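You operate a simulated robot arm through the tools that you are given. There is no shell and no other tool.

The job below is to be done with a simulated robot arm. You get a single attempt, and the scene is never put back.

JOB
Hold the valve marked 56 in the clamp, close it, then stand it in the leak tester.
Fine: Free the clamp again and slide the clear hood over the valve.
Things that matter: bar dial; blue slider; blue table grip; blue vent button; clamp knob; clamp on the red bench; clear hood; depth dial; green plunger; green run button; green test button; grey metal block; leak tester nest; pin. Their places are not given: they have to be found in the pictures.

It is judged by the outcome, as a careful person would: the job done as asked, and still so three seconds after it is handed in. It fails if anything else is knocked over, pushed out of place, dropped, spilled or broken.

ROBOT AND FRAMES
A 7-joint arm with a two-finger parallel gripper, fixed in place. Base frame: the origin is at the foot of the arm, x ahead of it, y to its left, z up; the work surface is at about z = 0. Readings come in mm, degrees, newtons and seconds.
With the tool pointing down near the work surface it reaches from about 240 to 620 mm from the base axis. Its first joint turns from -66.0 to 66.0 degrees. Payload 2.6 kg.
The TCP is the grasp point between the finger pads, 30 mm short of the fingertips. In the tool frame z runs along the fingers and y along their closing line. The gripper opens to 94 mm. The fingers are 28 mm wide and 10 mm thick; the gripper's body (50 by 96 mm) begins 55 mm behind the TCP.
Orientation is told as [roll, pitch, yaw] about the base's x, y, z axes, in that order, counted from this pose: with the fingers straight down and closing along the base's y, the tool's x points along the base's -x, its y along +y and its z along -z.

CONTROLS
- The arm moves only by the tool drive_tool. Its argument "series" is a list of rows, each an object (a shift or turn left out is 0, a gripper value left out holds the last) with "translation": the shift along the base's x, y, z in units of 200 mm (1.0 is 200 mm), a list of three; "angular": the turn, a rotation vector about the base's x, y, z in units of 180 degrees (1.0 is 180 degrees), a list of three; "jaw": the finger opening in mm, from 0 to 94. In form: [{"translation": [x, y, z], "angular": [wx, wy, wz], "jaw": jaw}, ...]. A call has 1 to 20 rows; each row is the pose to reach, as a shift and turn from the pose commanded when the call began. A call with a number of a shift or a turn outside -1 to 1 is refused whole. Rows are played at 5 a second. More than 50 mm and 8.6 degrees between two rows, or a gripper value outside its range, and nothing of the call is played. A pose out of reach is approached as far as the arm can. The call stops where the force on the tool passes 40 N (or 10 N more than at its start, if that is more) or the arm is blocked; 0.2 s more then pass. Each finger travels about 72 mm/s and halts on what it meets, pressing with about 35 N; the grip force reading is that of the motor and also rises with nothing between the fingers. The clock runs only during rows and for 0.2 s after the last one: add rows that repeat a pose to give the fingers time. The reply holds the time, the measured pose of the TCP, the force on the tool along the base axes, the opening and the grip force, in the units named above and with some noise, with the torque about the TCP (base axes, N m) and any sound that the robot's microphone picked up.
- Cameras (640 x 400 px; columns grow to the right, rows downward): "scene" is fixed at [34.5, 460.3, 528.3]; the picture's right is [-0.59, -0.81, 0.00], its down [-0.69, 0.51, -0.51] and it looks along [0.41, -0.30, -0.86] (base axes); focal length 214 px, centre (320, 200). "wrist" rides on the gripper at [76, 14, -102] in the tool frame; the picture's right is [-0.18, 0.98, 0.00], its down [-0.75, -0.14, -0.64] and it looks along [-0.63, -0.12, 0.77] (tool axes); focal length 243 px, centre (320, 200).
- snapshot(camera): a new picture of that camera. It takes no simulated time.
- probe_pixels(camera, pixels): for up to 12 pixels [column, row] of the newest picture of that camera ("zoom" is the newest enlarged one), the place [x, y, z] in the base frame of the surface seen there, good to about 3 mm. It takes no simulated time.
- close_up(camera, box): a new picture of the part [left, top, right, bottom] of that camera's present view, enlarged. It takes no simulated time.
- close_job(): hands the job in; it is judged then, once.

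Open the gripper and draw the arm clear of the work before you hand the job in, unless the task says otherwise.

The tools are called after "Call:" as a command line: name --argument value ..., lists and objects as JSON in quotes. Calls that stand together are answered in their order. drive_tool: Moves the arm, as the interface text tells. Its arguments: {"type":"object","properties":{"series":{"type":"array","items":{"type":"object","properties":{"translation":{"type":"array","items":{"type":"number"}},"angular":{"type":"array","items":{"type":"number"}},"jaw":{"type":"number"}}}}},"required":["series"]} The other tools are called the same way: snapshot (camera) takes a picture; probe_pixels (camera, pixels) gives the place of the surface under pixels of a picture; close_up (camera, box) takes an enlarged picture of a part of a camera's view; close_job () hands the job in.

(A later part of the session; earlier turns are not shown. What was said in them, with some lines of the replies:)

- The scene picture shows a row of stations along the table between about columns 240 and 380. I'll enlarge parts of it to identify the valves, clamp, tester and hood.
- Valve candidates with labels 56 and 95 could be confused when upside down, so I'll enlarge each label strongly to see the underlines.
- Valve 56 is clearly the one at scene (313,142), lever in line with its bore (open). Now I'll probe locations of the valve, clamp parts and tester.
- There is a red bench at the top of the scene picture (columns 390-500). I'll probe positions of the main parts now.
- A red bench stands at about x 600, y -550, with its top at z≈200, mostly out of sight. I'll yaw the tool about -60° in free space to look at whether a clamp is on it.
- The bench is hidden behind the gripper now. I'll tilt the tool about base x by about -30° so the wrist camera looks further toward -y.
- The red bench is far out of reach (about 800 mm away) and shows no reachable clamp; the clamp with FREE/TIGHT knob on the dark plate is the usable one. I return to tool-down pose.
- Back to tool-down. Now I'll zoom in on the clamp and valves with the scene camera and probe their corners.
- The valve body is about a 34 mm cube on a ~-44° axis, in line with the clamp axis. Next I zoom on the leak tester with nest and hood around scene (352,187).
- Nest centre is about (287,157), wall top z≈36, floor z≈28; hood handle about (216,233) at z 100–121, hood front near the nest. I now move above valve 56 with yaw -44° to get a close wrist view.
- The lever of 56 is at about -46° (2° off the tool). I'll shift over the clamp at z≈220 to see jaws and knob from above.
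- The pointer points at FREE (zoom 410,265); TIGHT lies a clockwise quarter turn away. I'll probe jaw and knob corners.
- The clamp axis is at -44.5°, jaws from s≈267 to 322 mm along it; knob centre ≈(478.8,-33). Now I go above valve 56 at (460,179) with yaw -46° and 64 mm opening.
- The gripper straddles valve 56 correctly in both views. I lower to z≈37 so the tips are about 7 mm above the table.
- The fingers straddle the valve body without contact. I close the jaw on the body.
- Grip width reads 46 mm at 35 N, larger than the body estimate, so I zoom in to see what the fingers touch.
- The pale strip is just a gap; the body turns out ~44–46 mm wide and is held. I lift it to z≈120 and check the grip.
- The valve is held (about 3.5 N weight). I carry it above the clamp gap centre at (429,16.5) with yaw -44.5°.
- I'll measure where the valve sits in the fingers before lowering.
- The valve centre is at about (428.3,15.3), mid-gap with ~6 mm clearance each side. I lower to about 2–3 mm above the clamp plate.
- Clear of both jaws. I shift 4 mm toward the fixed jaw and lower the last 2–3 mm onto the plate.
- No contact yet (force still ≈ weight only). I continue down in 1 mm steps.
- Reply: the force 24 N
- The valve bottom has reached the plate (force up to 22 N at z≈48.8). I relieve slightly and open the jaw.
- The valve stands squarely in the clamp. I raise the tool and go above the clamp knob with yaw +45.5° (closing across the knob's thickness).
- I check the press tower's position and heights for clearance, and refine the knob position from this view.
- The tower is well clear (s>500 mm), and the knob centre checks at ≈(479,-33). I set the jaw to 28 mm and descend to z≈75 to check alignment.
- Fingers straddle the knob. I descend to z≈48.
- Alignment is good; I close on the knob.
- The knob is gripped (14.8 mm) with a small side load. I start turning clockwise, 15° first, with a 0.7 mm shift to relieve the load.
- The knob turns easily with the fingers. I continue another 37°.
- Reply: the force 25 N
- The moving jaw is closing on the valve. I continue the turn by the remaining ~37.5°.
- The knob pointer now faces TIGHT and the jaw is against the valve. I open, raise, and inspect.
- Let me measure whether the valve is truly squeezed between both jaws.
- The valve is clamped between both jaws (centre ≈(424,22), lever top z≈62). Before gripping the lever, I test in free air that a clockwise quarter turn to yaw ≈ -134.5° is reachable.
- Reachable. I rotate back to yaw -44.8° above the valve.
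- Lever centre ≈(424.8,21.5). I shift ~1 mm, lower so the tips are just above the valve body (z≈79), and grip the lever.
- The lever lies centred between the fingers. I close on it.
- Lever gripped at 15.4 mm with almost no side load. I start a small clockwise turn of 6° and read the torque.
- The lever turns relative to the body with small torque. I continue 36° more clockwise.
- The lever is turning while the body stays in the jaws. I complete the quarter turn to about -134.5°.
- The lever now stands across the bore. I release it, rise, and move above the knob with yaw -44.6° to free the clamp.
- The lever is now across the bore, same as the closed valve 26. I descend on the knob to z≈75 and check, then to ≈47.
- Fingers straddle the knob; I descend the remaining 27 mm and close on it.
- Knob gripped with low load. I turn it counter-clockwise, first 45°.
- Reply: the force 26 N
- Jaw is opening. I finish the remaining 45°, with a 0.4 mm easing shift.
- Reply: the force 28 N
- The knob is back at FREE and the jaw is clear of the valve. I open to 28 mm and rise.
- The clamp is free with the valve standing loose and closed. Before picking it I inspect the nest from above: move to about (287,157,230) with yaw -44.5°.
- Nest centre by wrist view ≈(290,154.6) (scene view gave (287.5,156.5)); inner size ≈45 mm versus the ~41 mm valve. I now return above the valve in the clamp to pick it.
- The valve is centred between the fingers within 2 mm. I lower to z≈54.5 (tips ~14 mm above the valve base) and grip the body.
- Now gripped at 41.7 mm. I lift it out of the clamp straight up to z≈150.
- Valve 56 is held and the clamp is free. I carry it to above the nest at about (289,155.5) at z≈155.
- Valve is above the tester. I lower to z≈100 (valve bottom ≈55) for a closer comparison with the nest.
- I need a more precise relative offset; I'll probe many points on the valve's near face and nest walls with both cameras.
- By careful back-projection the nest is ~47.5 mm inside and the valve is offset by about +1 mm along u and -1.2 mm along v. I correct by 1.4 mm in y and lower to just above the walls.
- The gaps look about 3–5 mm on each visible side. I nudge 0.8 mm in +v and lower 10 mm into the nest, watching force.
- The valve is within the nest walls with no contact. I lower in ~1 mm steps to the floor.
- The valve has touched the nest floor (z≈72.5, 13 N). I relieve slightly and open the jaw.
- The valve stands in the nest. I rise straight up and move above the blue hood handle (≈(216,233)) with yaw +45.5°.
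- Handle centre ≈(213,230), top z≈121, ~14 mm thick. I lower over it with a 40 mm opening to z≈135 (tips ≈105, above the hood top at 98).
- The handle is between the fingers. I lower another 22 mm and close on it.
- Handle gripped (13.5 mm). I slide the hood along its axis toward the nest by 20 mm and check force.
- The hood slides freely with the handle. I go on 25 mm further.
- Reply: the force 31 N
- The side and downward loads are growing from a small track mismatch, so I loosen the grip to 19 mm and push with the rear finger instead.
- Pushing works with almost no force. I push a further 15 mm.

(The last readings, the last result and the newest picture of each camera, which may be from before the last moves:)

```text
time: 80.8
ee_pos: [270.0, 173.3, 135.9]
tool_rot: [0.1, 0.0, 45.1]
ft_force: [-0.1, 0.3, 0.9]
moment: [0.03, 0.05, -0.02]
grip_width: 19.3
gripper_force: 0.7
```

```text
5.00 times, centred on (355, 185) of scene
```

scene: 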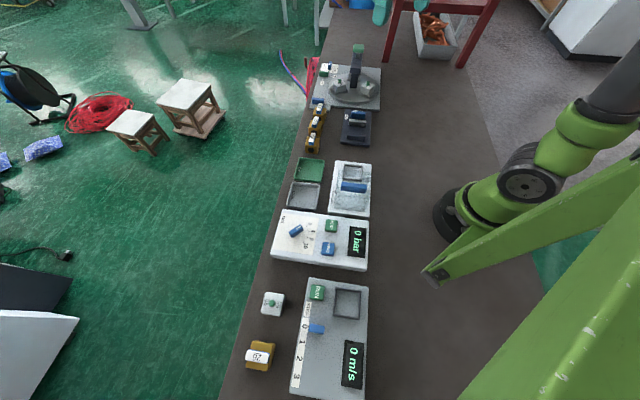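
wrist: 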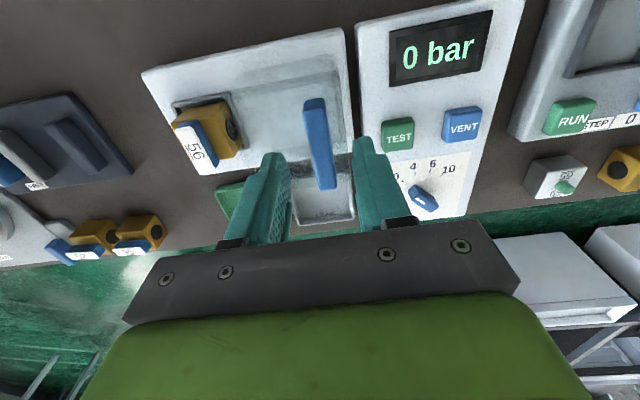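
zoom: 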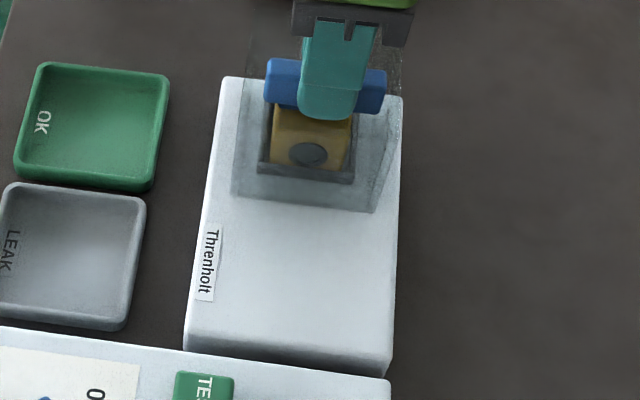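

The hood already covers most of the nest; ~10 mm more would centre it. I push gently in 2–3 mm steps, watching for an end stop.

Call:
drive_tool --series '[{"translation": [0.009, -0.009, 0]}, {"translation": [0.018, -0.018, 0]}]'

Call:
drive_tool --series '[{"translation": [0.009, -0.009, 0]}, {"translation": [0.018, -0.018, 0]}]'

Call:
close_up --camera "wrist" --box '[160, 40, 420, 220]'

Call:
close_up --camera "scene" --box '[315, 145, 395, 225]'

```text
time: 81.4
ee_pos: [274.3, 169.9, 135.9]
tool_rot: [0.0, -0.1, 45.1]
ft_force: [-0.6, 1.4, 0.5]
moment: [0.0, 0.01, -0.01]
grip_width: 19.7
gripper_force: 0.3
```

```text
time: 82.0
ee_pos: [277.0, 166.4, 136.1]
tool_rot: [0.1, -0.1, 45.2]
ft_force: [-6.3, 6.3, 3.8]
moment: [0.08, 0.17, -0.11]
grip_width: 24.0
gripper_force: 4.2
```

```text
2.22 times, centred on (290, 130) of wrist
```

zoom: 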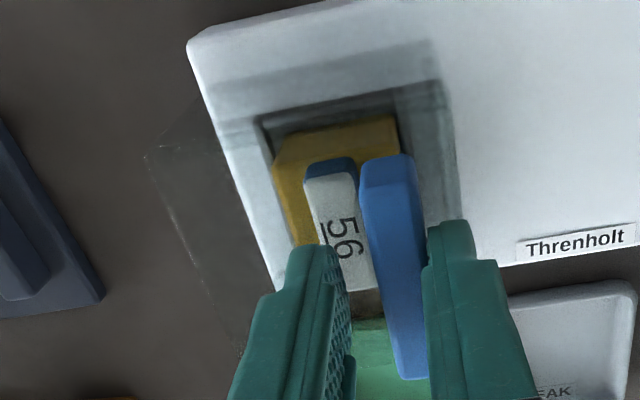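

```text
5.00 times, centred on (355, 185) of scene
```

zoom: 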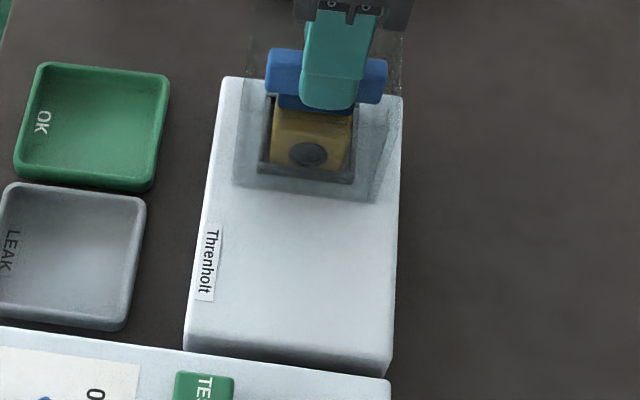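

A firm end stop is felt (grip forced to 24 mm, ~9 N back-force), so the hood is fully over the valve. I back off slightly, open and rise clear.

Call:
drive_tool --series '[{"translation": [-0.007, 0.007, 0]}, {"translation": [-0.007, 0.007, 0], "jaw": 34}, {"translation": [-0.007, 0.007, 0], "jaw": 40}, {"translation": [-0.007, 0.007, 0], "jaw": 40}, {"translation": [-0.007, 0.007, 0.1]}, {"translation": [-0.007, 0.007, 0.3]}, {"translation": [-0.007, 0.007, 0.5]}]'

Call:
snapshot --camera "wrist"

Call:
close_up --camera "scene" --box '[315, 145, 395, 225]'

```text
time: 83.6
ee_pos: [276.2, 168.8, 237.4]
tool_rot: [0.0, -0.1, 45.1]
ft_force: [-0.6, -0.7, 0.3]
moment: [0.03, -0.01, 0.01]
grip_width: 40.1
gripper_force: 0.0
```

```text
taken
```

wrist: 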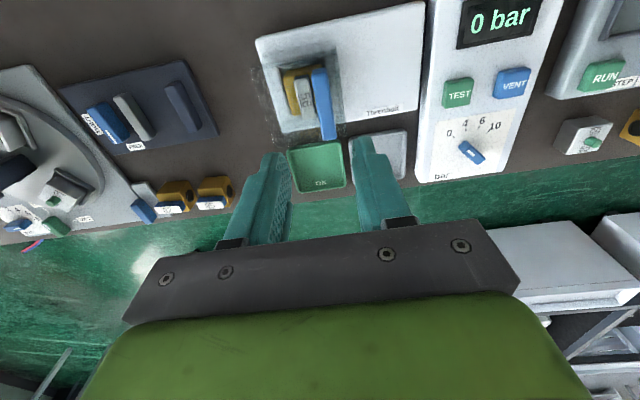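

```text
5.00 times, centred on (355, 185) of scene
```

zoom: 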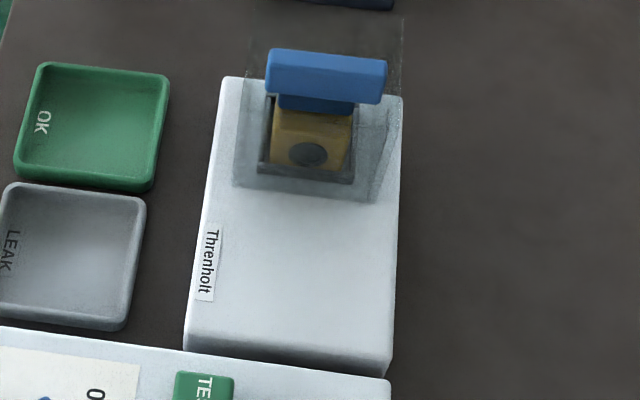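

The hood now encloses the valve. I draw the arm away and check everything once more.

Call:
drive_tool --series '[{"translation": [0.0, -0.05, 0.2], "jaw": 60}, {"translation": [0.05, -0.2, 0.35]}, {"translation": [0.1, -0.4, 0.45]}, {"translation": [0.15, -0.6, 0.55]}, {"translation": [0.2, -0.75, 0.6]}]'

Call:
snapshot --camera "scene"

Call:
close_up --camera "scene" --box '[290, 70, 400, 160]'

Call:
close_up --camera "scene" --box '[260, 150, 390, 280]'

```text
time: 84.8
ee_pos: [316.6, 16.9, 356.7]
tool_rot: [-0.1, -0.1, 45.2]
ft_force: [0.1, -0.7, -0.5]
moment: [0.01, -0.01, -0.03]
grip_width: 60.0
gripper_force: 0.1
```

```text
taken
```

scene: 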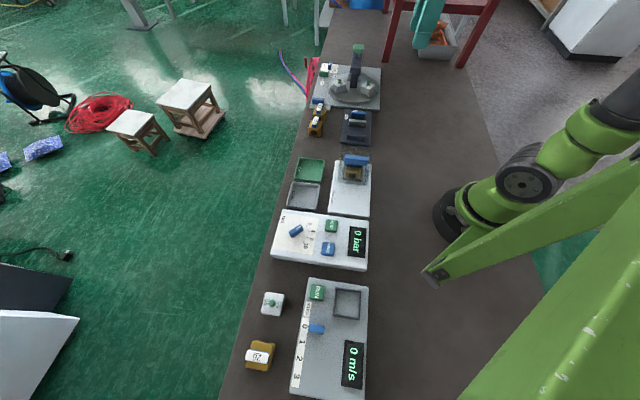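

```text
4.44 times, centred on (345, 115) of scene
```

zoom: 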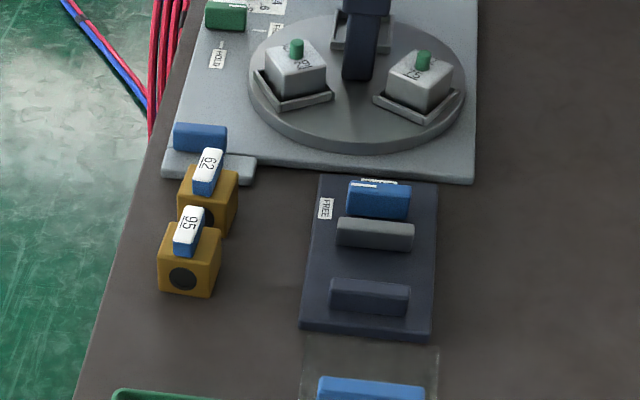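

```text
3.08 times, centred on (325, 215) of scene
```

zoom: 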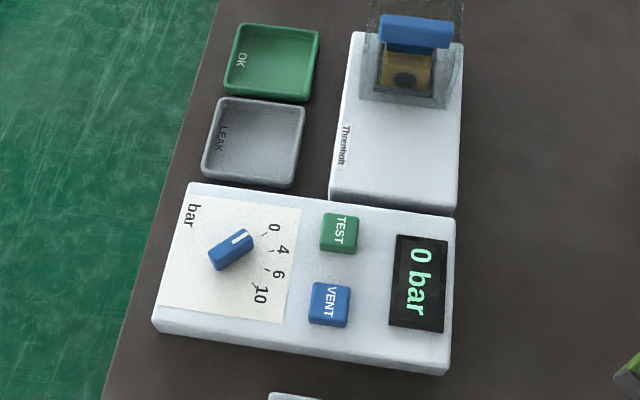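

Final views: valve 56 stands closed in the nest under the hood. The clamp knob points at FREE with the clamp empty, the other valves and trays are undisturbed, and the gripper is open and clear. I hand the job in.

Call:
close_job

```text
The job is handed in.
```

Valve 56 is closed and standing in the leak tester nest with the clear hood slid over it. The job has been handed in, but the tool did not report a verdict.

- **Clamp:** I stood the valve in the clamp and turned the knob to TIGHT. I then gave the valve lever a clockwise quarter turn so that it lies across the bore. Afterwards I turned the knob back to FREE, and the clamp is now empty.
- **Which clamp:** The notes mention a "clamp on the red bench", but I could see no clamp on the red bench, which is about 800 mm away and out of the arm's reach. I used the FREE/TIGHT clamp on the dark plate, the only one within reach.
- **Leak tester:** The valve rests on the nest floor inside the walls. I pushed the hood along until it met what felt like an end stop, so it encloses the valve. I did not press the TEST or VENT buttons.
- **Surroundings:** In the last pictures nothing else looks moved or knocked over. The gripper is open and the arm is clear of the work.
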